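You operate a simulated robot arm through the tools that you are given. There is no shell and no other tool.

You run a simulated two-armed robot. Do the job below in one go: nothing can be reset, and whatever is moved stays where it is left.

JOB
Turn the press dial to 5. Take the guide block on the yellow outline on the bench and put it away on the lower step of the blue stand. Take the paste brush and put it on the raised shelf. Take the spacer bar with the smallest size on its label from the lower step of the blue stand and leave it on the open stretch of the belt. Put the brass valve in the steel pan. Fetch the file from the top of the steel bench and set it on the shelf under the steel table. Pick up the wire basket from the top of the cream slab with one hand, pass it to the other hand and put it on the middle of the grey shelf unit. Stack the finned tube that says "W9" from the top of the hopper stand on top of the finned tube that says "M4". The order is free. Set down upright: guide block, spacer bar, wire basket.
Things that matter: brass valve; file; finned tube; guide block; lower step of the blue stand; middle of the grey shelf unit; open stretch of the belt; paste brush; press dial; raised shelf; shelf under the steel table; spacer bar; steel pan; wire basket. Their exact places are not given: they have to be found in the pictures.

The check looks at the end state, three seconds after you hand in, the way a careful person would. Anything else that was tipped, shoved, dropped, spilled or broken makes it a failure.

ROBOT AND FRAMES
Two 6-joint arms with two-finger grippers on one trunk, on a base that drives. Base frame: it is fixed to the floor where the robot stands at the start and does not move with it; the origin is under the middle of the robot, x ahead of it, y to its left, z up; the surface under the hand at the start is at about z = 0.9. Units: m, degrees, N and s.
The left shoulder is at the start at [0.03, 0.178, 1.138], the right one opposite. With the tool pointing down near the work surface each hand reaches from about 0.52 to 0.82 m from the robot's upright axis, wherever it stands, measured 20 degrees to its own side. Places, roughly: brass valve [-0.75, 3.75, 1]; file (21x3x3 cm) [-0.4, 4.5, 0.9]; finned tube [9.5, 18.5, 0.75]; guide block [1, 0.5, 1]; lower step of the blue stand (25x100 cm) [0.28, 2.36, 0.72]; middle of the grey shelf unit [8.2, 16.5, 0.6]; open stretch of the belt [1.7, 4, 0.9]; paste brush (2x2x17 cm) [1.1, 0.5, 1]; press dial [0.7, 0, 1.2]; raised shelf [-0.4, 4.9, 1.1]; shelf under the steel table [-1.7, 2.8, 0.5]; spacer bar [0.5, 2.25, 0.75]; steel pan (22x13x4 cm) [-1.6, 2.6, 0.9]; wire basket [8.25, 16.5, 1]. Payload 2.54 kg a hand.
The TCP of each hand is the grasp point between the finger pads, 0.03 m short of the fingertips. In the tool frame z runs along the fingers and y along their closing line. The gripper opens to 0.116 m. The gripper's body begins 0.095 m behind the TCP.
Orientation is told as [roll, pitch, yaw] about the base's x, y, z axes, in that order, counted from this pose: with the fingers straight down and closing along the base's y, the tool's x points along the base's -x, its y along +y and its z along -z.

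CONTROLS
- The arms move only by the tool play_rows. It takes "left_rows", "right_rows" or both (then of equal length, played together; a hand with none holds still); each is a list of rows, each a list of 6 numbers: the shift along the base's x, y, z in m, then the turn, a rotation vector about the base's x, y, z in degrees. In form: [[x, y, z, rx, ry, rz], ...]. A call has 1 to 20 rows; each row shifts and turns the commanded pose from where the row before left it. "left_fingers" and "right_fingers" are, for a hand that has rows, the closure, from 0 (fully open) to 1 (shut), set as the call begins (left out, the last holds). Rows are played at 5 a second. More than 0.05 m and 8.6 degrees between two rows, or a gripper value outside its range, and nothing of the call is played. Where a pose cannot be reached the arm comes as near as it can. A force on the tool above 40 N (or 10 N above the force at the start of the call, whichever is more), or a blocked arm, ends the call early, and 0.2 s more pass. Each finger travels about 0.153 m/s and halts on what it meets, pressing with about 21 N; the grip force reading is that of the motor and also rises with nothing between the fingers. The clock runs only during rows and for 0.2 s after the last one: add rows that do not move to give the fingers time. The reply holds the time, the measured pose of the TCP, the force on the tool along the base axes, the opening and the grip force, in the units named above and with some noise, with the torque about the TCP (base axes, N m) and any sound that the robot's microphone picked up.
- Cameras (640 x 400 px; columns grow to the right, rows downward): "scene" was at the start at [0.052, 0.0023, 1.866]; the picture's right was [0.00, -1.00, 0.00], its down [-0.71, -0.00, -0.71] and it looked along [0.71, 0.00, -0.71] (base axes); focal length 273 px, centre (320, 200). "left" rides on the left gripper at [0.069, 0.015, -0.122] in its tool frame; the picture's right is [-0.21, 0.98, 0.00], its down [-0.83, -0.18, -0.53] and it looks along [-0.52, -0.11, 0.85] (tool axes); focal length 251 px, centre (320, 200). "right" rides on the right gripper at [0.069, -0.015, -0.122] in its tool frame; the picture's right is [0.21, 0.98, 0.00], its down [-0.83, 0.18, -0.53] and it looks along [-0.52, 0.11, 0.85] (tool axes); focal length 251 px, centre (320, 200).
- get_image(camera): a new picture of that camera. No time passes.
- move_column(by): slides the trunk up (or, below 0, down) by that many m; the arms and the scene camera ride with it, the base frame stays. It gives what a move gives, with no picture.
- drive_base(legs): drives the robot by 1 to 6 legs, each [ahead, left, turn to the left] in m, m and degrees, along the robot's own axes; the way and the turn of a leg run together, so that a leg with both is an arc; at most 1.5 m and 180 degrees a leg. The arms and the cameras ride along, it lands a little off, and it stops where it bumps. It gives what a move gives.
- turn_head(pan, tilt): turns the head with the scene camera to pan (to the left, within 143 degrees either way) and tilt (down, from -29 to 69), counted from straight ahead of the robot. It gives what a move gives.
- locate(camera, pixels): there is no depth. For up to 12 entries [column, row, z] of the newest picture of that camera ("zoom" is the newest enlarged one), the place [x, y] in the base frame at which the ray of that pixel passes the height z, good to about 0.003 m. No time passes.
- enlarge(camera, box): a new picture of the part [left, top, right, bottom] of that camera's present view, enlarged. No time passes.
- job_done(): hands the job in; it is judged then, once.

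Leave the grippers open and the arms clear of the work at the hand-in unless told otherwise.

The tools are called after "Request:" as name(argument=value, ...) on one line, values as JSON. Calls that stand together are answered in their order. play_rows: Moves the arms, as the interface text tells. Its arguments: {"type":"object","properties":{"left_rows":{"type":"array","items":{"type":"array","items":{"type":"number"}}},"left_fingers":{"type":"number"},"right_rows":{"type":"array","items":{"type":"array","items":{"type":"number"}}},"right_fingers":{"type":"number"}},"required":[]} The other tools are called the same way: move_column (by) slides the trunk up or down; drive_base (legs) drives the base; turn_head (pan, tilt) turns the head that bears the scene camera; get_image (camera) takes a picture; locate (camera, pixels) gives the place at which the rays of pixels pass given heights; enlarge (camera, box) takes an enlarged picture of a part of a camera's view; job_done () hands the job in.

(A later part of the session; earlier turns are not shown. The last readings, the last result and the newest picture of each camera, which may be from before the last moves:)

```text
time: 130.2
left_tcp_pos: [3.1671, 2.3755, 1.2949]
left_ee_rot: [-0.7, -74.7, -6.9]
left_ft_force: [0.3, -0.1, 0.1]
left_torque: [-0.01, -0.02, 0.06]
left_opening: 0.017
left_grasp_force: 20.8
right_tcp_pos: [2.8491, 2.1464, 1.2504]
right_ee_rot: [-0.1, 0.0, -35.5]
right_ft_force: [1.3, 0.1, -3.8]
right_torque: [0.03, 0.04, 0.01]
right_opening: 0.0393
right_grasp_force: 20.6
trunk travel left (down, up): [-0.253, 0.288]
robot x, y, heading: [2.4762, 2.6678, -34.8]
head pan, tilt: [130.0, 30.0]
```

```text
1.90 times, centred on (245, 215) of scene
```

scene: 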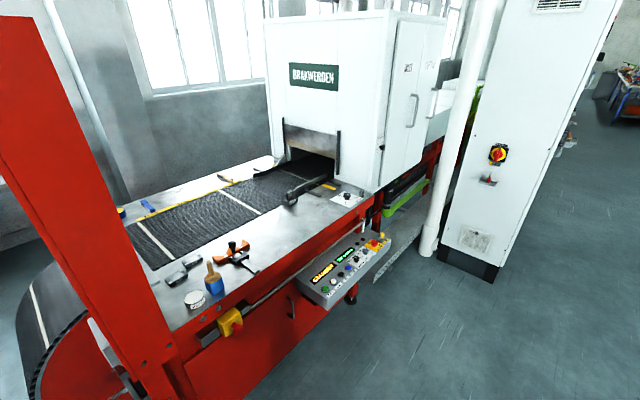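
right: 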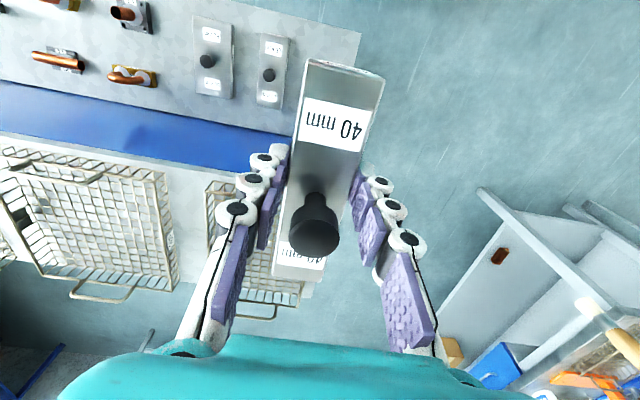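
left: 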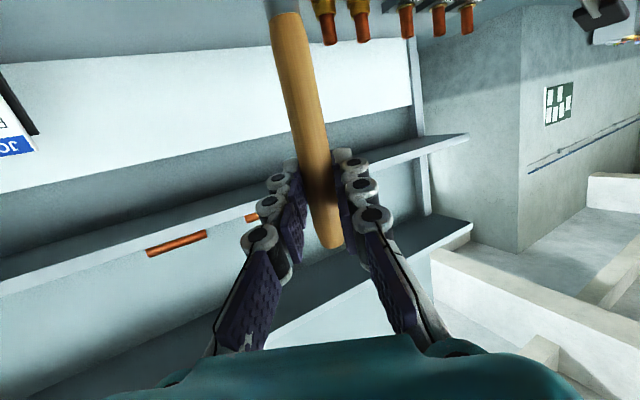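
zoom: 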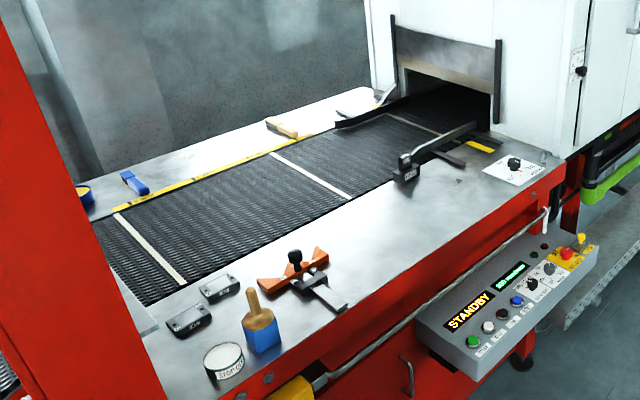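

Request:
locate(camera="scene", pixels=[[175, 259.7, 0.9], [137, 223, 0.9], [260.8, 214, 0.9], [219.7, 190, 0.9], [371, 195.5, 0.9], [220, 300, 0.9], [318.7, 301.8, 0.8], [392, 241, 0.8], [355, 300, 0.0], [290, 200, 0.95], [176, 275, 0.9], [430, 255, 0.0]])

```text
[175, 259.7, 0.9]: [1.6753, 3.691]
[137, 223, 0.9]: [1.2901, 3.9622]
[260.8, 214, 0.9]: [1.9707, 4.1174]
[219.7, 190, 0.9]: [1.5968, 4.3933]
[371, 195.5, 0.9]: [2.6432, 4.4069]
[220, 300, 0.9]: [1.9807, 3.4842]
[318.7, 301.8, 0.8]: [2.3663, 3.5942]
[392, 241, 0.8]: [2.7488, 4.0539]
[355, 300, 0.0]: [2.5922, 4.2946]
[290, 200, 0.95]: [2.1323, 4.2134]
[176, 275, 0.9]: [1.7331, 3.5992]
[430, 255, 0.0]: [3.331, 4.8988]
```

The belt spans n from -0.82 to -1.29, where n is the distance across toward my side. The side table's edge is at n = -0.45, and the control panel sticks out farther along. I back away, turn around to face the belt, and shift along so the right hand lines up with the open stretch.

Request:
drive_base(legs=[[0.3, 0, 0], [0, 0, 179], [0, -0.38, 0]])

Request:
move_column(by=0.12)

Request:
turn_head(pan=0, tilt=40)

Request:
get_image(camera="scene")

```text
time: 141.4
left_tcp_pos: [2.2911, 3.1252, 1.295]
left_ee_rot: [-0.7, -74.8, 169.5]
left_ft_force: [0.9, 0.7, 0.7]
left_torque: [-0.02, 0.0, 0.0]
left_opening: 0.0169
left_grasp_force: 21.3
right_tcp_pos: [2.6236, 3.3343, 1.2506]
right_ee_rot: [0.1, 0.0, 141.2]
right_ft_force: [-0.7, -0.4, -1.9]
right_torque: [-0.03, 0.01, 0.0]
right_opening: 0.0395
right_grasp_force: 20.8
trunk travel left (down, up): [-0.253, 0.288]
robot x, y, heading: [2.9604, 2.789, 141.9]
head pan, tilt: [130.0, 30.0]
```

```text
time: 142.9
left_tcp_pos: [2.2914, 3.1239, 1.4152]
left_ee_rot: [-0.7, -74.8, 169.6]
left_ft_force: [-0.4, -0.2, 0.1]
left_torque: [-0.02, -0.01, 0.0]
left_opening: 0.0173
left_grasp_force: 21.1
right_tcp_pos: [2.6228, 3.3347, 1.3689]
right_ee_rot: [0.0, 0.0, 141.1]
right_ft_force: [0.6, -0.9, -2.3]
right_torque: [-0.02, -0.05, 0.03]
right_opening: 0.0395
right_grasp_force: 20.7
trunk travel left (down, up): [-0.373, 0.167]
robot x, y, heading: [2.9626, 2.7932, 141.6]
head pan, tilt: [130.0, 30.0]
```

```text
time: 145.0
left_tcp_pos: [2.2909, 3.1247, 1.4151]
left_ee_rot: [-0.8, -74.7, 169.6]
left_ft_force: [0.9, -0.8, -0.8]
left_torque: [0.01, 0.02, 0.02]
left_opening: 0.017
left_grasp_force: 20.8
right_tcp_pos: [2.622, 3.3343, 1.3697]
right_ee_rot: [0.1, 0.0, 141.1]
right_ft_force: [-0.2, 0.1, -2.3]
right_torque: [-0.02, -0.05, -0.01]
right_opening: 0.0392
right_grasp_force: 20.8
trunk travel left (down, up): [-0.373, 0.167]
robot x, y, heading: [2.9648, 2.7926, 141.9]
head pan, tilt: [0.0, 40.0]
```

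```text
taken
```

scene: 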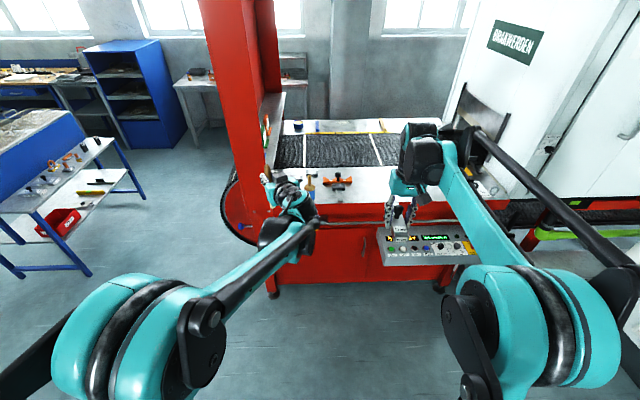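

The left arm's elbow would come too close to the red shield when I drive in, so I first swing the left arm (holding the brush) out to the left about its shoulder.

Request:
play_rows(left_rows=[[-0.0304, -0.0388, 0, 0, 0, 4], [-0.0275, -0.0408, 0, 0, 0, 4], [-0.0246, -0.0427, 0, 0, 0, 4], [-0.0216, -0.0442, 0, 0, 0, 4], [-0.0185, -0.0457, 0, 0, 0, 4], [-0.0152, -0.0468, 0, 0, 0, 4], [-0.0119, -0.0478, 0, 0, 0, 4], [-0.0085, -0.0485, 0, 0, 0, 4], [-0.0052, -0.049, 0, 0, 0, 4], [-0.0017, -0.0492, 0, 0, 0, 4], [0.0017, -0.0492, 0, 0, 0, 4], [0.0052, -0.049, 0, 0, 0, 4], [0.0085, -0.0485, 0, 0, 0, 4], [0.0119, -0.0478, 0, 0, 0, 4], [0.0152, -0.0468, 0, 0, 0, 4], [0.0185, -0.0457, 0, 0, 0, 4], [0.0216, -0.0442, 0, 0, 0, 4], [0.0246, -0.0427, 0, 0, 0, 4], [0.0275, -0.0408, 0, 0, 0, 4], [0.0304, -0.0388, 0, 0, 0, 4]])

Request:
get_image(camera="scene")

```text
time: 149.2
left_tcp_pos: [2.2903, 2.2144, 1.416]
left_ee_rot: [-0.9, -74.6, -110.4]
left_ft_force: [1.4, 0.3, -0.7]
left_torque: [-0.02, 0.04, -0.01]
left_opening: 0.0166
left_grasp_force: 21.1
right_tcp_pos: [2.6235, 3.3315, 1.3715]
right_ee_rot: [-0.1, 0.0, 141.1]
right_ft_force: [0.4, 0.8, -2.1]
right_torque: [-0.03, 0.0, 0.0]
right_opening: 0.039
right_grasp_force: 20.3
trunk travel left (down, up): [-0.373, 0.167]
robot x, y, heading: [2.9586, 2.7895, 141.8]
head pan, tilt: [0.0, 40.0]
```

```text
taken
```

scene: 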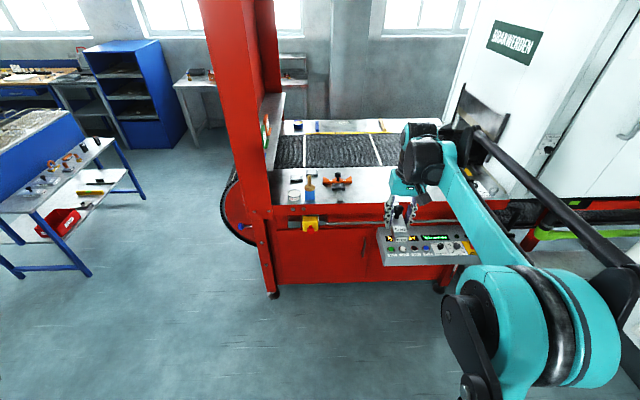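

Unobstructed. I measure the belt from here, with its near edge at row 167, far edge at row 134, and the two white lines at cols 302 and 381.

Request:
locate(camera="scene", pixels=[[302, 168, 0.9], [381, 166, 0.9], [340, 167, 0.9], [340, 134, 0.9], [330, 204, 0.9], [276, 205, 0.9], [385, 255, 0.85], [275, 175, 0.9]])

Request:
enlarge(camera="scene", box=[250, 110, 470, 280])

```text
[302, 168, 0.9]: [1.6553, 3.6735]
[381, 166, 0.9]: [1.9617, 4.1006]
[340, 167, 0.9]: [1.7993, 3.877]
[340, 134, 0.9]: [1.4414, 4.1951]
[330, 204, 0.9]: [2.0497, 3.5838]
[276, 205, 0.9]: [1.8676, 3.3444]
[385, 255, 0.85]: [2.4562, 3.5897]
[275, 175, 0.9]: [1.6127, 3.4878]
```

```text
2.35 times, centred on (360, 195) of scene
```

zoom: 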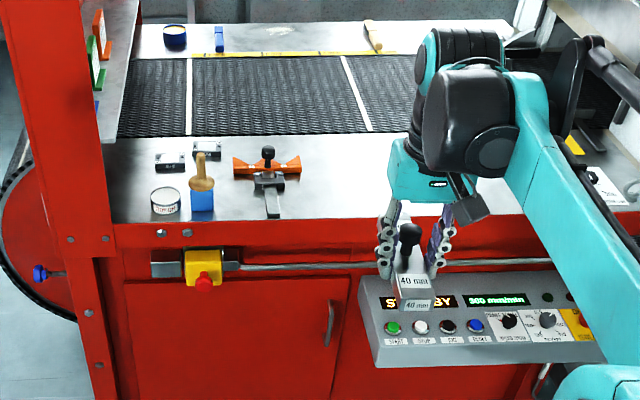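

Target spot for the bar is (1.725,3.939), 10 cm inside the belt's near edge. I square up and drive in 0.87 m.

Request:
drive_base(legs=[[0, 0, 2], [0.45, 0, 0], [0.42, 0, 0]])

Request:
get_image(camera="scene")

Request:
get_image(camera="right")

```text
time: 154.6
left_tcp_pos: [1.5981, 2.7134, 1.4158]
left_ee_rot: [-0.7, -74.9, -108.4]
left_ft_force: [0.6, 1.4, 0.2]
left_torque: [0.0, -0.03, -0.01]
left_opening: 0.0169
left_grasp_force: 20.4
right_tcp_pos: [1.8917, 3.842, 1.3699]
right_ee_rot: [-0.2, 0.0, 143.1]
right_ft_force: [0.3, 0.5, -1.8]
right_torque: [-0.04, -0.05, 0.0]
right_opening: 0.0394
right_grasp_force: 20.8
trunk travel left (down, up): [-0.373, 0.167]
robot x, y, heading: [2.2447, 3.3157, 143.9]
head pan, tilt: [0.0, 40.0]
```

```text
taken
```

scene: 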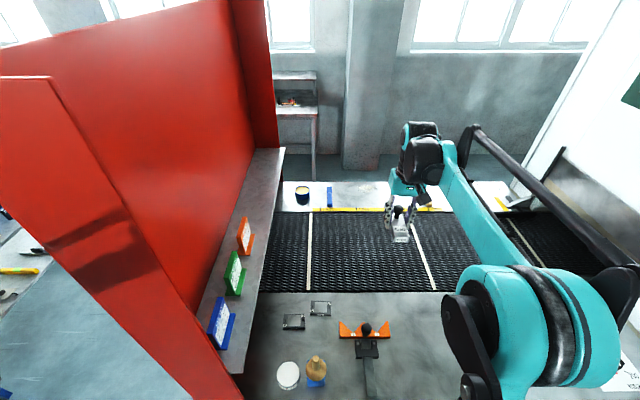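

```text
taken
```

right: 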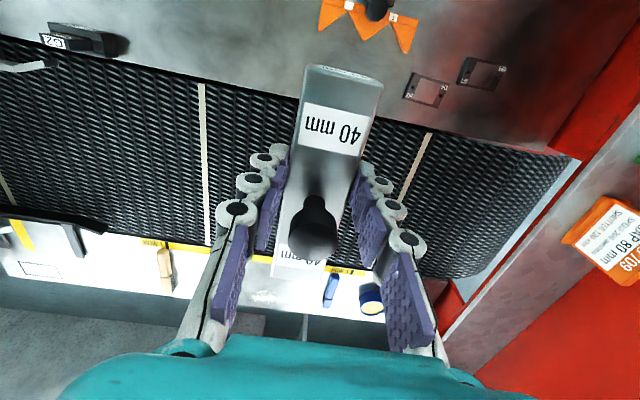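

Everything clears. I lower the right hand to z = 1.11, then extend over the belt.

Request:
play_rows(right_rows=[[0, 0, -0.043, 0, 0, 0], [0, 0, -0.043, 0, 0, 0], [0, 0, -0.043, 0, 0, 0], [0, 0, -0.043, 0, 0, 0], [0, 0, -0.043, 0, 0, 0], [0, 0, -0.043, 0, 0, 0], [-0.033, 0.0195, 0, 0, 0, 0], [-0.033, 0.0195, 0, 0, 0, 0], [-0.033, 0.0195, 0, 0, 0, 0], [-0.033, 0.0195, 0, 0, 0, 0], [-0.033, 0.0195, 0, 0, 0, 0], [0, 0, 0, 0, 0, 0]])

Request:
get_image(camera="right")

Request:
get_image(camera="scene")

```text
time: 157.2
left_tcp_pos: [1.5989, 2.713, 1.4167]
left_ee_rot: [-0.9, -74.6, -108.2]
left_ft_force: [-0.6, 0.0, -0.4]
left_torque: [0.05, 0.04, -0.01]
left_opening: 0.0169
left_grasp_force: 20.9
right_tcp_pos: [1.7282, 3.9401, 1.1113]
right_ee_rot: [0.0, 0.0, 143.1]
right_ft_force: [-0.1, 0.0, -1.8]
right_torque: [-0.04, 0.01, 0.02]
right_opening: 0.0394
right_grasp_force: 21.0
trunk travel left (down, up): [-0.373, 0.167]
robot x, y, heading: [2.2491, 3.311, 143.8]
head pan, tilt: [0.0, 40.0]
```

```text
taken
```

right: 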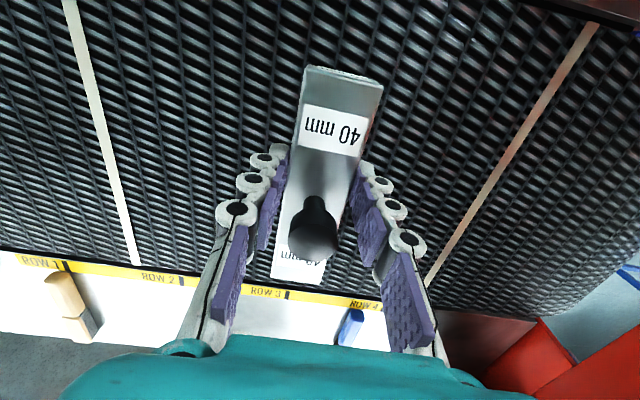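

```text
taken
```

scene: 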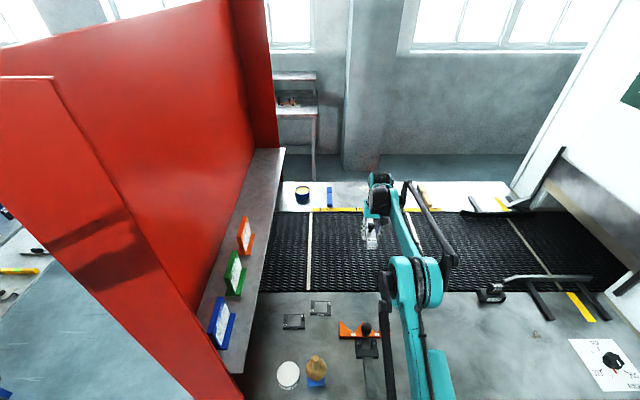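

It reached. The bar is over the belt between the two white lines. I lower it to just above the belt.

Request:
play_rows(right_rows=[[0, 0, -0.04, 0, 0, 0], [0, 0, -0.04, 0, 0, 0], [0, 0, -0.04, 0, 0, 0], [0, 0, -0.03, 0, 0, 0], [0, 0, -0.015, 0, 0, 0], [0, 0, -0.008, 0, 0, 0], [0, 0, 0, 0, 0, 0]])

Request:
get_image(camera="right")

```text
time: 158.5
left_tcp_pos: [1.5991, 2.7109, 1.4163]
left_ee_rot: [-1.1, -74.7, -108.1]
left_ft_force: [-0.3, 0.9, 0.1]
left_torque: [0.0, 0.02, 0.03]
left_opening: 0.0169
left_grasp_force: 20.6
right_tcp_pos: [1.7483, 3.9227, 0.9597]
right_ee_rot: [-0.1, -0.4, 143.1]
right_ft_force: [2.9, -3.5, 15.6]
right_torque: [-0.47, -0.11, 0.01]
right_opening: 0.0393
right_grasp_force: 21.3
right hand out of reach, approached as far as the arm can: row 3, 4, 5, 6
trunk travel left (down, up): [-0.373, 0.167]
robot x, y, heading: [2.2486, 3.3112, 143.7]
head pan, tilt: [0.0, 40.0]
stopped in row 6 (right hand): the force on the tool passed its limit at 51 N (the readings are from after the stop); the commanded pose is now the measured one
```

```text
taken
```

right: 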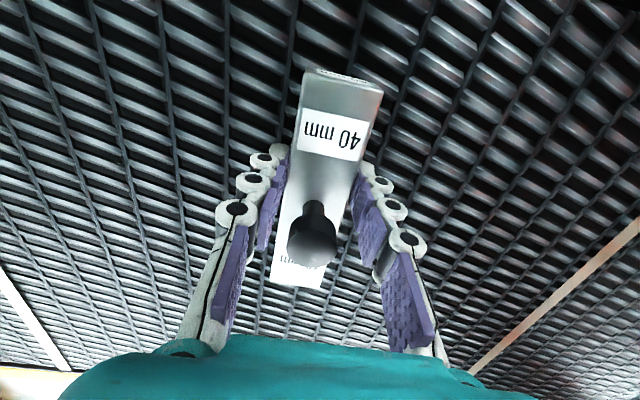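

The bar met the belt higher than expected (TCP 0.96) and the arm is at its reach limit. I ease up 1 cm and look where it stands.

Request:
play_rows(right_rows=[[0, 0, 0.01, 0, 0, 0], [0, 0, 0, 0, 0, 0]])

Request:
get_image(camera="scene")

Request:
enlarge(camera="scene", box=[320, 170, 430, 300])

Request:
get_image(camera="right")

```text
time: 159.1
left_tcp_pos: [1.5972, 2.7135, 1.4154]
left_ee_rot: [-0.7, -74.7, -108.4]
left_ft_force: [0.1, -0.5, 0.2]
left_torque: [0.01, 0.02, 0.0]
left_opening: 0.017
left_grasp_force: 20.7
right_tcp_pos: [1.7468, 3.924, 0.9661]
right_ee_rot: [-0.2, -0.5, 143.1]
right_ft_force: [0.0, -0.6, -2.3]
right_torque: [0.01, -0.05, -0.02]
right_opening: 0.0395
right_grasp_force: 21.2
trunk travel left (down, up): [-0.373, 0.167]
robot x, y, heading: [2.2496, 3.3117, 143.7]
head pan, tilt: [0.0, 40.0]
```

```text
taken
```

scene: 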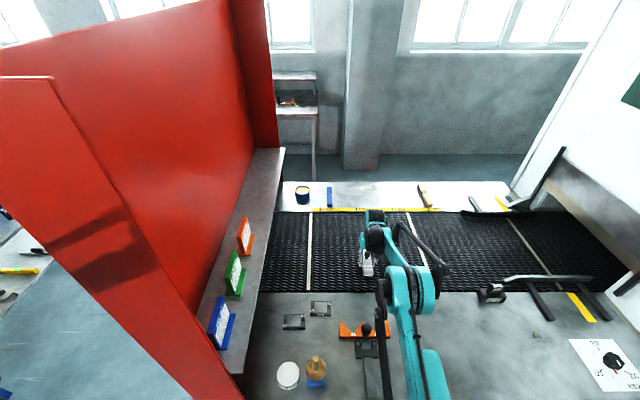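

```text
3.08 times, centred on (375, 235) of scene
```

zoom: 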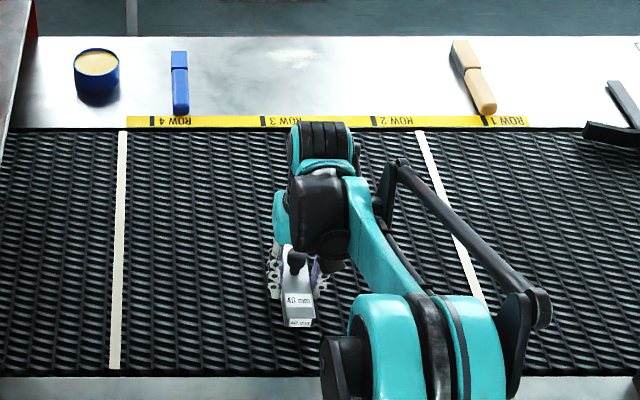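

```text
taken
```

right: 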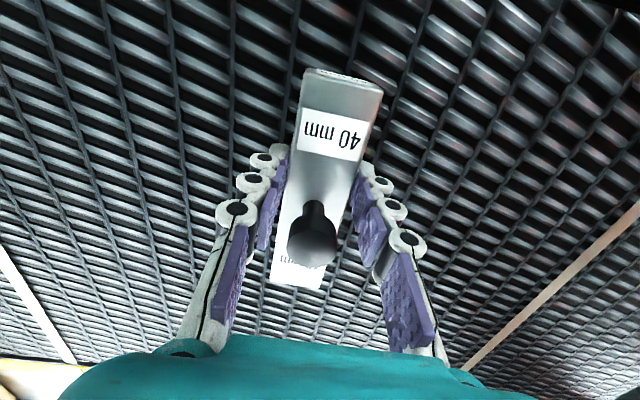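

The bar is fully above the belt, with its near end about 5 cm inside the edge. I set it down gently in 2 mm steps.

Request:
play_rows(right_rows=[[0, 0, -0.003, 0, 0, 0], [0, 0, 0, 0, 0, 0]])

Request:
play_rows(right_rows=[[0, 0, -0.002, 0, 0, 0], [0, 0, 0, 0, 0, 0]])

```text
time: 159.7
left_tcp_pos: [1.599, 2.7151, 1.4158]
left_ee_rot: [-0.8, -74.8, -108.4]
left_ft_force: [-0.2, 0.0, 0.7]
left_torque: [-0.01, 0.03, -0.01]
left_opening: 0.0169
left_grasp_force: 21.1
right_tcp_pos: [1.7469, 3.925, 0.9647]
right_ee_rot: [0.1, -0.4, 143.1]
right_ft_force: [0.8, 0.4, -1.9]
right_torque: [-0.04, 0.0, 0.01]
right_opening: 0.0392
right_grasp_force: 20.8
trunk travel left (down, up): [-0.373, 0.167]
robot x, y, heading: [2.2461, 3.3135, 143.9]
head pan, tilt: [0.0, 40.0]
```

```text
time: 160.3
left_tcp_pos: [1.5979, 2.7132, 1.4167]
left_ee_rot: [-0.8, -74.8, -108.4]
left_ft_force: [0.5, -0.2, -0.4]
left_torque: [0.01, -0.03, -0.02]
left_opening: 0.0169
left_grasp_force: 20.6
right_tcp_pos: [1.747, 3.9237, 0.9627]
right_ee_rot: [-0.1, -0.4, 143.1]
right_ft_force: [-0.2, 1.0, -1.5]
right_torque: [0.0, -0.03, -0.02]
right_opening: 0.0391
right_grasp_force: 21.4
trunk travel left (down, up): [-0.373, 0.167]
robot x, y, heading: [2.2472, 3.3125, 144.1]
head pan, tilt: [0.0, 40.0]
```

Request:
play_rows(right_rows=[[0, 0, -0.0015, 0, 0, 0], [0, 0, 0, 0, 0, 0]])

Request:
play_rows(right_rows=[[0, 0, -0.0015, 0, 0, 0], [0, 0, 0, 0, 0, 0]])

```text
time: 160.9
left_tcp_pos: [1.5983, 2.7137, 1.4162]
left_ee_rot: [-0.6, -74.8, -108.4]
left_ft_force: [-0.1, 0.4, -1.4]
left_torque: [0.01, 0.0, 0.03]
left_opening: 0.0171
left_grasp_force: 20.6
right_tcp_pos: [1.7469, 3.924, 0.9606]
right_ee_rot: [-0.1, -0.5, 143.2]
right_ft_force: [0.8, 0.2, -1.9]
right_torque: [-0.03, -0.05, 0.02]
right_opening: 0.0395
right_grasp_force: 20.8
trunk travel left (down, up): [-0.373, 0.167]
robot x, y, heading: [2.2502, 3.3106, 143.7]
head pan, tilt: [0.0, 40.0]
```

```text
time: 161.5
left_tcp_pos: [1.5969, 2.7147, 1.4153]
left_ee_rot: [-0.6, -74.9, -108.3]
left_ft_force: [0.6, 1.5, -0.5]
left_torque: [-0.01, 0.01, 0.03]
left_opening: 0.0168
left_grasp_force: 21.6
right_tcp_pos: [1.7469, 3.9221, 0.9601]
right_ee_rot: [0.0, -0.3, 143.2]
right_ft_force: [-0.1, 0.3, -1.9]
right_torque: [-0.04, -0.01, 0.0]
right_opening: 0.0395
right_grasp_force: 20.7
trunk travel left (down, up): [-0.373, 0.167]
robot x, y, heading: [2.2502, 3.312, 143.6]
head pan, tilt: [0.0, 40.0]
```

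Request:
play_rows(right_rows=[[0, 0, -0.002, 0, 0, 0], [0, 0, 0, 0, 0, 0]])

Request:
play_rows(right_rows=[[0, 0, -0.002, 0, 0, 0], [0, 0, 0, 0, 0, 0]])

```text
time: 162.1
left_tcp_pos: [1.5999, 2.7116, 1.4164]
left_ee_rot: [-1.0, -74.7, -108.2]
left_ft_force: [-0.9, 0.3, 0.2]
left_torque: [-0.01, 0.01, 0.01]
left_opening: 0.0172
left_grasp_force: 20.8
right_tcp_pos: [1.7462, 3.9237, 0.9604]
right_ee_rot: [-0.2, -0.6, 143.1]
right_ft_force: [-7.9, 6.1, 23.3]
right_torque: [-0.56, -0.13, -0.09]
right_opening: 0.0392
right_grasp_force: 20.6
trunk travel left (down, up): [-0.373, 0.167]
robot x, y, heading: [2.2469, 3.3077, 144.0]
head pan, tilt: [0.0, 40.0]
```

```text
time: 162.5
left_tcp_pos: [1.5996, 2.713, 1.4164]
left_ee_rot: [-1.1, -74.6, -108.1]
left_ft_force: [-0.1, 0.3, 0.4]
left_torque: [0.0, -0.02, -0.03]
left_opening: 0.017
left_grasp_force: 20.8
right_tcp_pos: [1.7462, 3.9243, 0.9611]
right_ee_rot: [0.0, -0.6, 143.2]
right_ft_force: [3.6, -3.2, 16.1]
right_torque: [-0.44, -0.11, 0.02]
right_opening: 0.0396
right_grasp_force: 20.9
trunk travel left (down, up): [-0.373, 0.167]
robot x, y, heading: [2.2468, 3.3113, 143.6]
head pan, tilt: [0.0, 40.0]
stopped in row 1 (right hand): the force on the tool passed its limit at 44 N (the readings are from after the stop); the commanded pose is now the measured one
```

Contact at TCP 0.960 again, so the belt surface is near 0.928. It is down. I open partly and rise.

Request:
play_rows(right_rows=[[0, 0, 0, 0, 0, 0], [0, 0, 0, 0, 0, 0], [0, 0, 0, 0, 0, 0], [0, 0, 0.02, 0, 0, 0], [0, 0, 0.03, 0, 0, 0], [0, 0, 0.04, 0, 0, 0], [0, 0, 0.04, 0, 0, 0], [0.035, -0.02, 0.02, 0, 0, 0], [0.035, -0.02, 0.02, 0, 0, 0], [0.035, -0.02, 0.02, 0, 0, 0], [0, 0, 0.045, 0, 0, 0], [0, 0, 0.045, 0, 0, 0], [0, 0, 0.045, 0, 0, 0]], right_fingers=0.45)

Request:
get_image(camera="scene")

Request:
get_image(camera="right")

```text
time: 165.3
left_tcp_pos: [1.5989, 2.7125, 1.4155]
left_ee_rot: [-1.0, -74.6, -108.2]
left_ft_force: [-0.3, 0.4, -0.4]
left_torque: [-0.01, -0.01, 0.0]
left_opening: 0.0171
left_grasp_force: 21.3
right_tcp_pos: [1.8508, 3.8631, 1.2866]
right_ee_rot: [0.0, -0.7, 143.1]
right_ft_force: [-0.3, -0.2, 0.7]
right_torque: [0.01, -0.01, -0.04]
right_opening: 0.0639
right_grasp_force: 0.1
trunk travel left (down, up): [-0.373, 0.167]
robot x, y, heading: [2.2469, 3.3125, 143.9]
head pan, tilt: [0.0, 40.0]
```

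```text
taken
```

scene: 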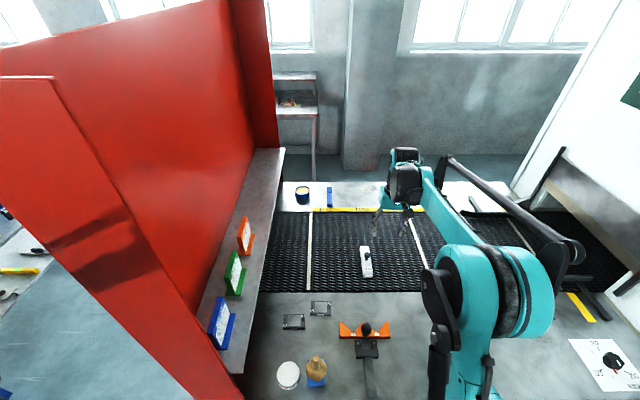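

```text
taken
```

right: 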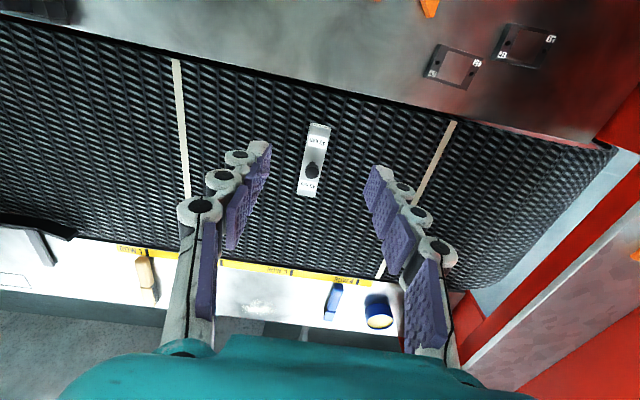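

The 40 mm spacer lies on the belt, knob up. Now I back out, swing the left arm forward again, and look toward the steel bench.

Request:
drive_base(legs=[[-0.7, 0, 0]])

Request:
play_rows(left_rows=[[-0.0304, 0.0388, 0, 0, 0, -4], [-0.0275, 0.0408, 0, 0, 0, -4], [-0.0246, 0.0427, 0, 0, 0, -4], [-0.0216, 0.0442, 0, 0, 0, -4], [-0.0185, 0.0457, 0, 0, 0, -4], [-0.0152, 0.0468, 0, 0, 0, -4], [-0.0119, 0.0478, 0, 0, 0, -4], [-0.0085, 0.0485, 0, 0, 0, -4], [-0.0052, 0.049, 0, 0, 0, -4], [-0.0017, 0.0492, 0, 0, 0, -4], [0.0017, 0.0492, 0, 0, 0, -4], [0.0052, 0.049, 0, 0, 0, -4], [0.0085, 0.0485, 0, 0, 0, -4], [0.0119, 0.0478, 0, 0, 0, -4], [0.0152, 0.0468, 0, 0, 0, -4], [0.0185, 0.0457, 0, 0, 0, -4], [0.0216, 0.0442, 0, 0, 0, -4], [0.0246, 0.0427, 0, 0, 0, -4], [0.0275, 0.0408, 0, 0, 0, -4], [0.0304, 0.0388, 0, 0, 0, -4]])

Request:
turn_head(pan=45, tilt=25)

Request:
get_image(camera="scene")

```text
time: 169.2
left_tcp_pos: [2.171, 2.2967, 1.4159]
left_ee_rot: [-0.8, -74.7, -107.8]
left_ft_force: [0.6, -0.8, -0.5]
left_torque: [0.0, -0.03, -0.05]
left_opening: 0.0171
left_grasp_force: 21.0
right_tcp_pos: [2.4135, 3.4468, 1.2835]
right_ee_rot: [-0.1, -0.6, 143.6]
right_ft_force: [1.1, 0.1, 0.5]
right_torque: [-0.03, 0.03, 0.01]
right_opening: 0.0636
right_grasp_force: 0.0
trunk travel left (down, up): [-0.373, 0.167]
robot x, y, heading: [2.8147, 2.9007, 144.3]
head pan, tilt: [0.0, 40.0]
```

```text
time: 173.4
left_tcp_pos: [2.1753, 3.2058, 1.4149]
left_ee_rot: [-0.7, -74.8, 172.0]
left_ft_force: [0.1, 0.1, -0.7]
left_torque: [0.0, 0.04, 0.03]
left_opening: 0.0168
left_grasp_force: 20.9
right_tcp_pos: [2.4152, 3.4489, 1.2834]
right_ee_rot: [0.0, -0.6, 143.5]
right_ft_force: [0.5, -0.1, -0.1]
right_torque: [-0.02, 0.03, 0.03]
right_opening: 0.0642
right_grasp_force: 0.2
trunk travel left (down, up): [-0.373, 0.167]
robot x, y, heading: [2.8155, 2.8987, 144.4]
head pan, tilt: [0.0, 40.0]
```

```text
time: 174.5
left_tcp_pos: [2.1714, 3.2032, 1.4133]
left_ee_rot: [-0.8, -74.8, 172.2]
left_ft_force: [0.0, 0.1, -0.9]
left_torque: [-0.04, 0.01, 0.01]
left_opening: 0.0173
left_grasp_force: 21.0
right_tcp_pos: [2.4126, 3.4479, 1.2845]
right_ee_rot: [0.1, -0.6, 143.6]
right_ft_force: [-0.3, -0.4, 0.3]
right_torque: [-0.05, 0.0, 0.02]
right_opening: 0.0639
right_grasp_force: 0.1
trunk travel left (down, up): [-0.373, 0.167]
robot x, y, heading: [2.819, 2.9016, 144.4]
head pan, tilt: [45.0, 25.0]
```

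```text
taken
```

scene: 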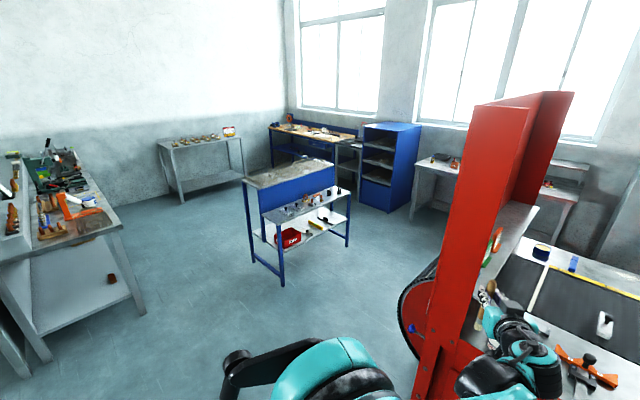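

I check how far the belt drum sticks out in front of the shield before driving the corridor.

Request:
locate(camera="scene", pixels=[[399, 320, 0.5], [405, 290, 0.7], [404, 350, 0.3], [350, 246, 0.0], [281, 285, 0.0], [389, 212, 0.0], [417, 217, 0.0]])

Request:
enlarge(camera="scene", box=[340, 100, 500, 230])

```text
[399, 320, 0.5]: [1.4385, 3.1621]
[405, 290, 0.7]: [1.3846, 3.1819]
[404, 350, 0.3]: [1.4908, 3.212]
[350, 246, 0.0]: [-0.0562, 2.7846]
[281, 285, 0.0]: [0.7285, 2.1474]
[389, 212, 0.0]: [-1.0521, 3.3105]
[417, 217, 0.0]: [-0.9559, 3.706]
```

```text
3.08 times, centred on (420, 165) of scene
```

zoom: 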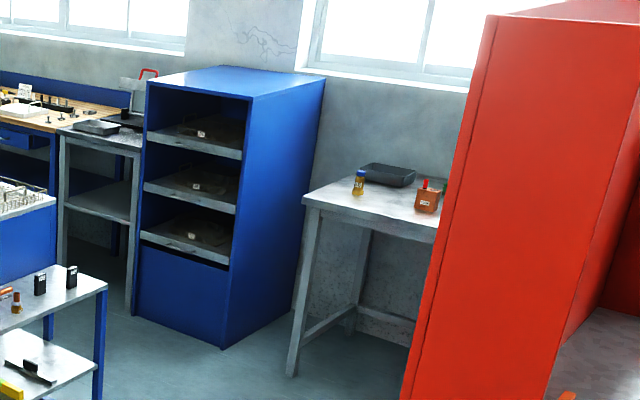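

The corridor is free (drum front at t≈3.4, stand at t≈2.2). I drive left 1.22 m, then ahead 2.5 m toward the steel bench.

Request:
drive_base(legs=[[0, 1.22, 0], [1.3, 0, 0], [1.2, 0, 0]])

Request:
turn_head(pan=0, tilt=35)

Request:
get_image(camera="scene")

```text
time: 192.5
left_tcp_pos: [-0.5679, 3.6727, 1.4151]
left_ee_rot: [-0.8, -74.7, 172.5]
left_ft_force: [-0.7, 0.3, -0.4]
left_torque: [0.01, 0.03, 0.01]
left_opening: 0.0168
left_grasp_force: 21.1
right_tcp_pos: [-0.3275, 3.9164, 1.2833]
right_ee_rot: [0.0, -0.6, 143.9]
right_ft_force: [-0.2, -0.1, 0.3]
right_torque: [0.02, 0.01, 0.02]
right_opening: 0.0638
right_grasp_force: 0.1
trunk travel left (down, up): [-0.373, 0.167]
robot x, y, heading: [0.076, 3.3699, 144.8]
head pan, tilt: [45.0, 25.0]
```

```text
time: 193.6
left_tcp_pos: [-0.5677, 3.6715, 1.4136]
left_ee_rot: [-0.8, -74.8, 172.5]
left_ft_force: [0.1, -0.2, 0.3]
left_torque: [-0.02, 0.03, 0.01]
left_opening: 0.0171
left_grasp_force: 20.5
right_tcp_pos: [-0.3274, 3.9168, 1.2841]
right_ee_rot: [-0.1, -0.6, 143.9]
right_ft_force: [-0.1, 1.0, -0.1]
right_torque: [0.03, 0.02, 0.0]
right_opening: 0.0636
right_grasp_force: 0.2
trunk travel left (down, up): [-0.373, 0.167]
robot x, y, heading: [0.0761, 3.3709, 144.5]
head pan, tilt: [0.0, 35.0]
```

```text
taken
```

scene: 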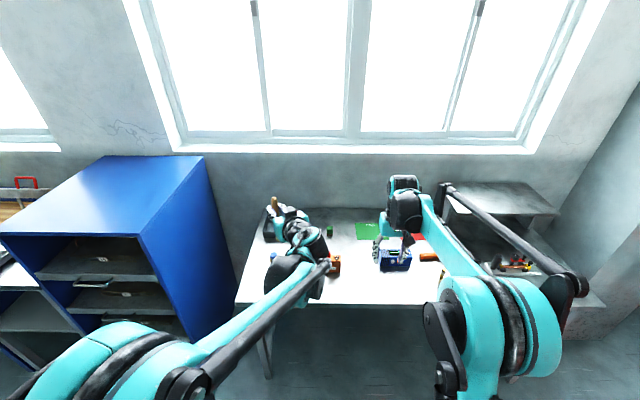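

The steel bench is straight ahead with the raised shelf on its right at (500,195). I look with a pan to the right, and zoom.

Request:
enlarge(camera="scene", box=[220, 180, 460, 320])

Request:
turn_head(pan=-35, tilt=35)

Request:
get_image(camera="scene")

Request:
get_image(camera="right")

```text
2.67 times, centred on (340, 250) of scene
```

zoom: 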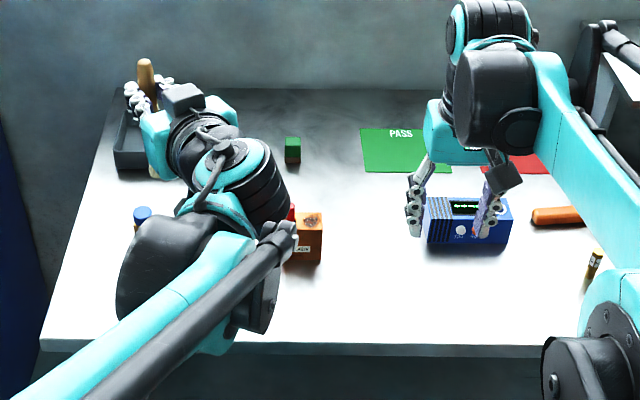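

```text
time: 194.6
left_tcp_pos: [-0.5671, 3.6713, 1.4133]
left_ee_rot: [-0.8, -74.7, 172.5]
left_ft_force: [0.7, 0.1, -0.8]
left_torque: [0.01, -0.01, 0.02]
left_opening: 0.0171
left_grasp_force: 21.2
right_tcp_pos: [-0.328, 3.9157, 1.2838]
right_ee_rot: [-0.1, -0.6, 143.9]
right_ft_force: [-0.8, 0.6, -0.2]
right_torque: [-0.01, 0.01, 0.0]
right_opening: 0.0638
right_grasp_force: 0.1
trunk travel left (down, up): [-0.373, 0.167]
robot x, y, heading: [0.0719, 3.3677, 144.6]
head pan, tilt: [-35.0, 35.0]
```

```text
taken
```

scene: 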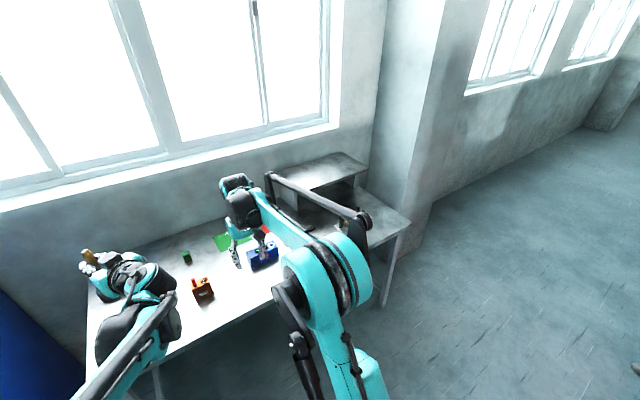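

```text
taken
```

right: 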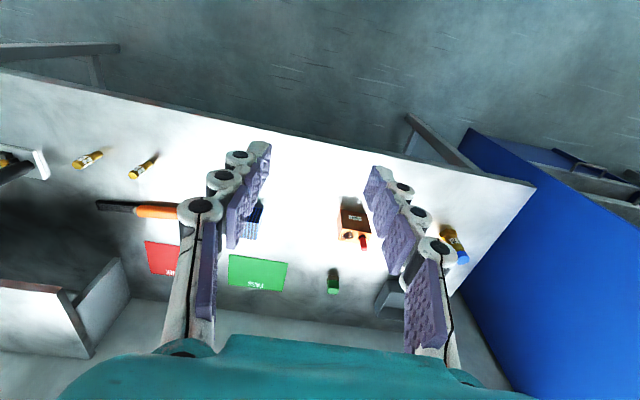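

I locate the bench's front edge, the raised shelf's corners, and small items in these two views.

Request:
locate(camera="scene", pixels=[[160, 358, 0.9], [270, 302, 0.9], [410, 223, 0.9], [368, 165, 1.1], [318, 152, 1.1], [262, 172, 1.1], [312, 190, 1.1]])

Request:
locate(camera="right", pixels=[[200, 212, 0.92], [100, 205, 0.92], [88, 160, 0.92], [142, 168, 0.92], [452, 240, 0.95], [60, 300, 1.1], [120, 262, 1.1], [320, 148, 0.9], [530, 187, 0.9]])

Request:
enlarge(camera="right", box=[0, 130, 220, 330])

Request:
enlarge(camera="right", box=[320, 170, 520, 300])

```text
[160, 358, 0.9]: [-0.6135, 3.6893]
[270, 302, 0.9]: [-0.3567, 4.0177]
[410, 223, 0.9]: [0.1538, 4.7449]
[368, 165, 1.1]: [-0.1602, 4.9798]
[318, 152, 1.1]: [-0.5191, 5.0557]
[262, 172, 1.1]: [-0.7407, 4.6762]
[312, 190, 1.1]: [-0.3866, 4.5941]
```

```text
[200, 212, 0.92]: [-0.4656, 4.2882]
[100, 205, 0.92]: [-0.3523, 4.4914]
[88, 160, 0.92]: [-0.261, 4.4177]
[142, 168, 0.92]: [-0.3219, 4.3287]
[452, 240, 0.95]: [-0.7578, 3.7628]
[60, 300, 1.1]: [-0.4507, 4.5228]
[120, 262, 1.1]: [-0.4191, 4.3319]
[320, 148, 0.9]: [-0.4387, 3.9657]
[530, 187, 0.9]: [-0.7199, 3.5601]
```

```text
2.00 times, centred on (110, 230) of right
```

zoom: 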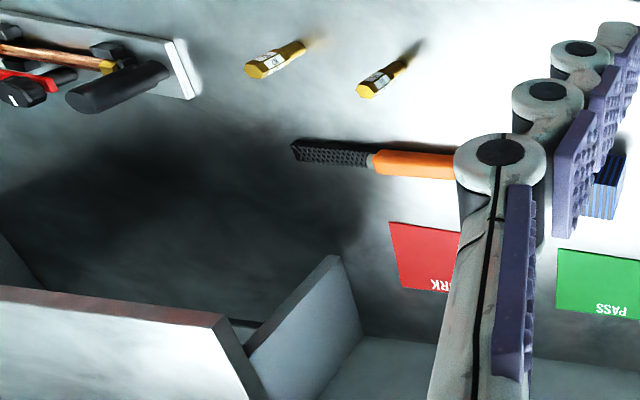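

```text
3.08 times, centred on (420, 235) of right
```

zoom: 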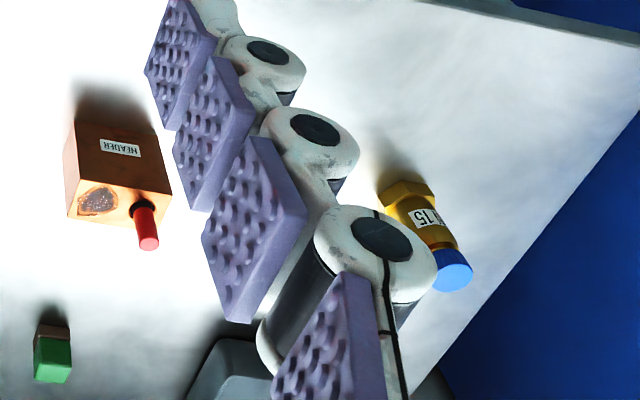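

Found: the file (black blade, orange handle) near (-0.40,4.4), the brass valve ("15", blue cap) at (-0.76,3.76), and the raised shelf top at z = 1.1. First I reorient the left hand to fingers-down, so the brush lies horizontal, and turn it so the brush points along the shelf. I also pull the right hand back a bit.

Request:
play_rows(left_rows=[[0, 0, 0, -1.09, -8.26, 0], [0, 0, 0, -1.09, -8.26, 0], [0, 0, 0, -1.09, -8.26, 0], [0, 0, 0, -1.09, -8.26, 0], [0, 0, 0, -1.09, -8.26, 0], [0, 0, 0, -1.09, -8.26, 0], [0, 0, 0, -1.09, -8.26, 0], [0, 0, 0, -1.09, -8.26, 0], [0, 0, 0, -1.09, -8.26, 0], [0, 0, 0, 0, 0, 7.75], [0, 0, 0, 0, 0, 7.75], [0, 0, 0, 0, 0, 7.75], [0, 0, 0, 0, 0, 7.75], [0, 0, 0, 0, 0, 7.75], [0, 0, 0, 0, 0, 7.75], [0, 0, 0, 0, 0, 7.75], [0, 0, 0, 0, 0, 7.75]], right_rows=[[0.033, -0.023, 0.01, 0, 0, 0], [0.033, -0.023, 0.01, 0, 0, 0], [0.033, -0.023, 0.01, 0, 0, 0], [0, 0, 0, 0, 0, 0], [0, 0, 0, 0, 0, 0], [0, 0, 0, 0, 0, 0], [0, 0, 0, 0, 0, 0], [0, 0, 0, 0, 0, 0], [0, 0, 0, 0, 0, 0], [0, 0, 0, 0, 0, 0], [0, 0, 0, 0, 0, 0], [0, 0, 0, 0, 0, 0], [0, 0, 0, 0, 0, 0], [0, 0, 0, 0, 0, 0], [0, 0, 0, 0, 0, 0], [0, 0, 0, 0, 0, 0], [0, 0, 0, 0, 0, 0]])

Request:
get_image(camera="left")

Request:
turn_head(pan=0, tilt=35)

Request:
get_image(camera="scene")

```text
time: 198.2
left_tcp_pos: [-0.5663, 3.6733, 1.4144]
left_ee_rot: [-0.7, 0.3, -125.3]
left_ft_force: [-0.5, 0.9, -1.0]
left_torque: [0.02, -0.03, -0.02]
left_opening: 0.0171
left_grasp_force: 20.9
right_tcp_pos: [-0.2307, 3.8475, 1.3129]
right_ee_rot: [0.0, -0.6, 143.9]
right_ft_force: [0.1, 0.0, 0.2]
right_torque: [0.01, -0.03, 0.0]
right_opening: 0.0639
right_grasp_force: 0.1
trunk travel left (down, up): [-0.373, 0.167]
robot x, y, heading: [0.0767, 3.3702, 144.7]
head pan, tilt: [-35.0, 35.0]
```

```text
taken
```

left: 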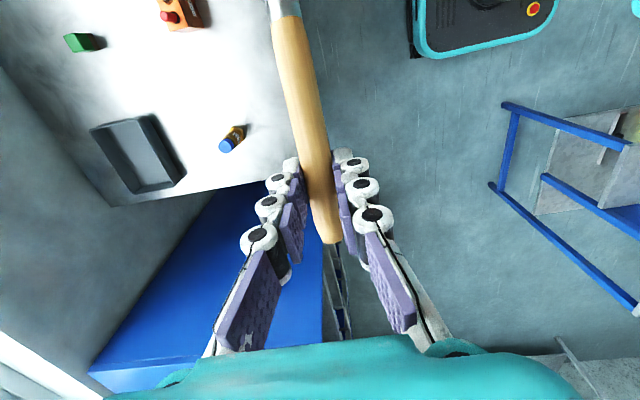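

```text
time: 199.2
left_tcp_pos: [-0.5679, 3.6718, 1.4152]
left_ee_rot: [-0.7, 0.2, -125.5]
left_ft_force: [-0.2, -0.5, -0.5]
left_torque: [-0.02, 0.03, -0.02]
left_opening: 0.017
left_grasp_force: 20.8
right_tcp_pos: [-0.2308, 3.847, 1.3129]
right_ee_rot: [0.0, -0.7, 143.9]
right_ft_force: [0.0, -0.7, -0.2]
right_torque: [0.01, 0.01, 0.0]
right_opening: 0.0635
right_grasp_force: 0.2
trunk travel left (down, up): [-0.373, 0.167]
robot x, y, heading: [0.0773, 3.3703, 144.5]
head pan, tilt: [0.0, 35.0]
```

```text
taken
```

scene: 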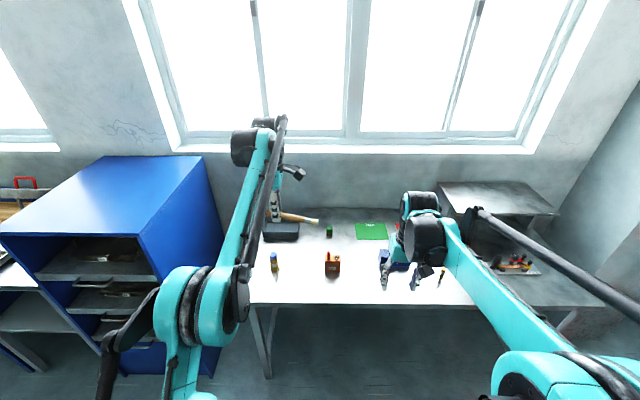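

The brush now lies horizontal, pointing along the bench. I drive ahead 0.28 m and slide right 0.95 m toward the raised shelf.

Request:
drive_base(legs=[[0.28, 0, 0], [0, -0.9, 0]])

Request:
get_image(camera="scene")

Request:
get_image(camera="left")

```text
time: 205.5
left_tcp_pos: [-0.269, 4.5733, 1.4156]
left_ee_rot: [-0.7, 0.2, -125.8]
left_ft_force: [-0.8, 0.5, -0.6]
left_torque: [-0.04, 0.02, 0.01]
left_opening: 0.0174
left_grasp_force: 21.1
right_tcp_pos: [0.0693, 4.7454, 1.3136]
right_ee_rot: [0.0, -0.6, 143.4]
right_ft_force: [-0.5, -0.1, 0.2]
right_torque: [-0.01, 0.0, -0.01]
right_opening: 0.064
right_grasp_force: 0.1
trunk travel left (down, up): [-0.373, 0.167]
robot x, y, heading: [0.3715, 4.269, 144.3]
head pan, tilt: [0.0, 35.0]
```

```text
taken
```

scene: 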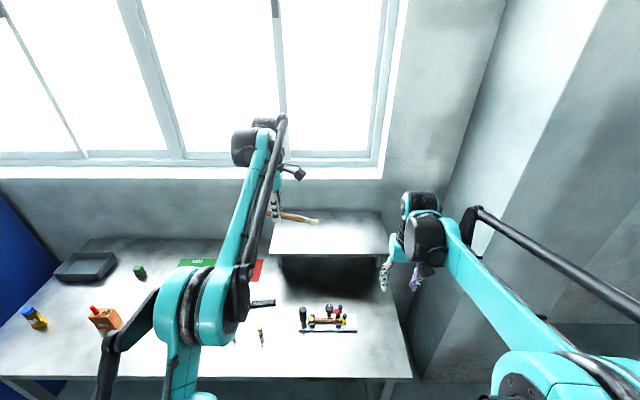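

```text
taken
```

left: 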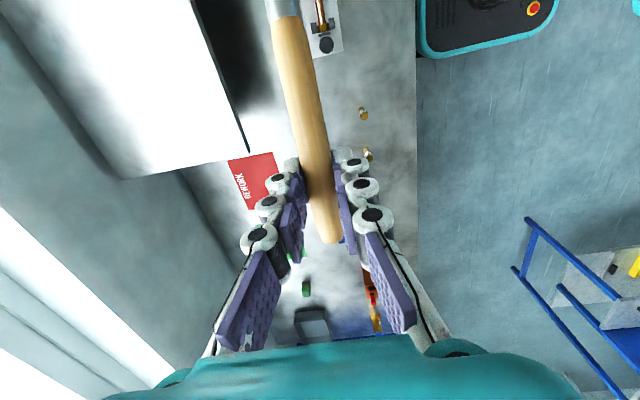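

The raised shelf is clear at scene (270–385, 210–253). I locate its corners at z = 1.1.

Request:
locate(camera="scene", pixels=[[270, 251, 1.1], [386, 252, 1.1], [278, 210, 1.1], [380, 211, 1.1], [320, 235, 1.1], [410, 376, 0.9], [200, 380, 0.9]])

Request:
locate(camera="left", pixels=[[245, 152, 1.1], [120, 178, 1.1], [188, 0, 1.1], [245, 152, 1.12], [245, 152, 1.08]])

Request:
enlarge(camera="scene", box=[230, 180, 430, 300])

```text
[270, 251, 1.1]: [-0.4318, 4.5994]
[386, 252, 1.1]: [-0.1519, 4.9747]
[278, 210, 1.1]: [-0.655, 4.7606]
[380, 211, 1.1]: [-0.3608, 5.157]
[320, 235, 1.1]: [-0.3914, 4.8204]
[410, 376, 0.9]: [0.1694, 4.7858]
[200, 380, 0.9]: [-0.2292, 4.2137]
```

```text
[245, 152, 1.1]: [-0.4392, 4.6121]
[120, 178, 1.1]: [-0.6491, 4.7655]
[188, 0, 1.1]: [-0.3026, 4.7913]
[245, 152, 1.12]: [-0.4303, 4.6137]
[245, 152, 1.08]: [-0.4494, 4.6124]
```

```text
3.20 times, centred on (330, 240) of scene
```

zoom: 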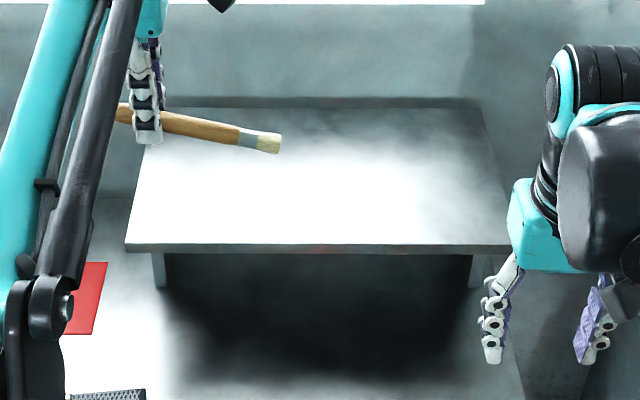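

The shelf top is confirmed at z≈1.10, with its front edge from (-0.435,4.605) to (-0.152,4.975). I'll lay the brush about 8 cm behind the front edge. Drive ahead 0.18 m.

Request:
drive_base(legs=[[0.18, 0, 0]])

Request:
get_image(camera="left")

Request:
get_image(camera="scene")

```text
time: 207.1
left_tcp_pos: [-0.4171, 4.6793, 1.4139]
left_ee_rot: [-0.7, 0.3, -125.9]
left_ft_force: [0.3, 0.3, -0.3]
left_torque: [-0.06, -0.01, 0.01]
left_opening: 0.017
left_grasp_force: 20.4
right_tcp_pos: [-0.0796, 4.8515, 1.312]
right_ee_rot: [0.0, -0.6, 143.6]
right_ft_force: [-0.7, -0.4, -0.5]
right_torque: [0.03, -0.02, -0.01]
right_opening: 0.0636
right_grasp_force: 0.0
trunk travel left (down, up): [-0.373, 0.167]
robot x, y, heading: [0.2248, 4.373, 144.2]
head pan, tilt: [0.0, 35.0]
```

```text
taken
```

left: 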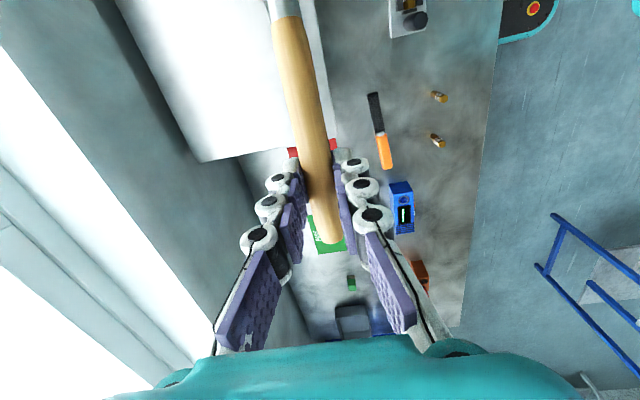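

```text
taken
```

scene: 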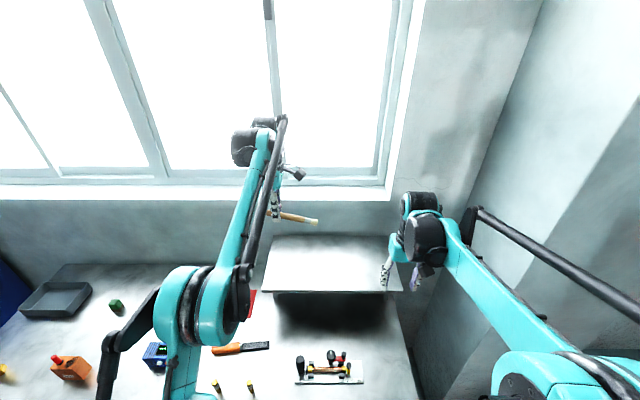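

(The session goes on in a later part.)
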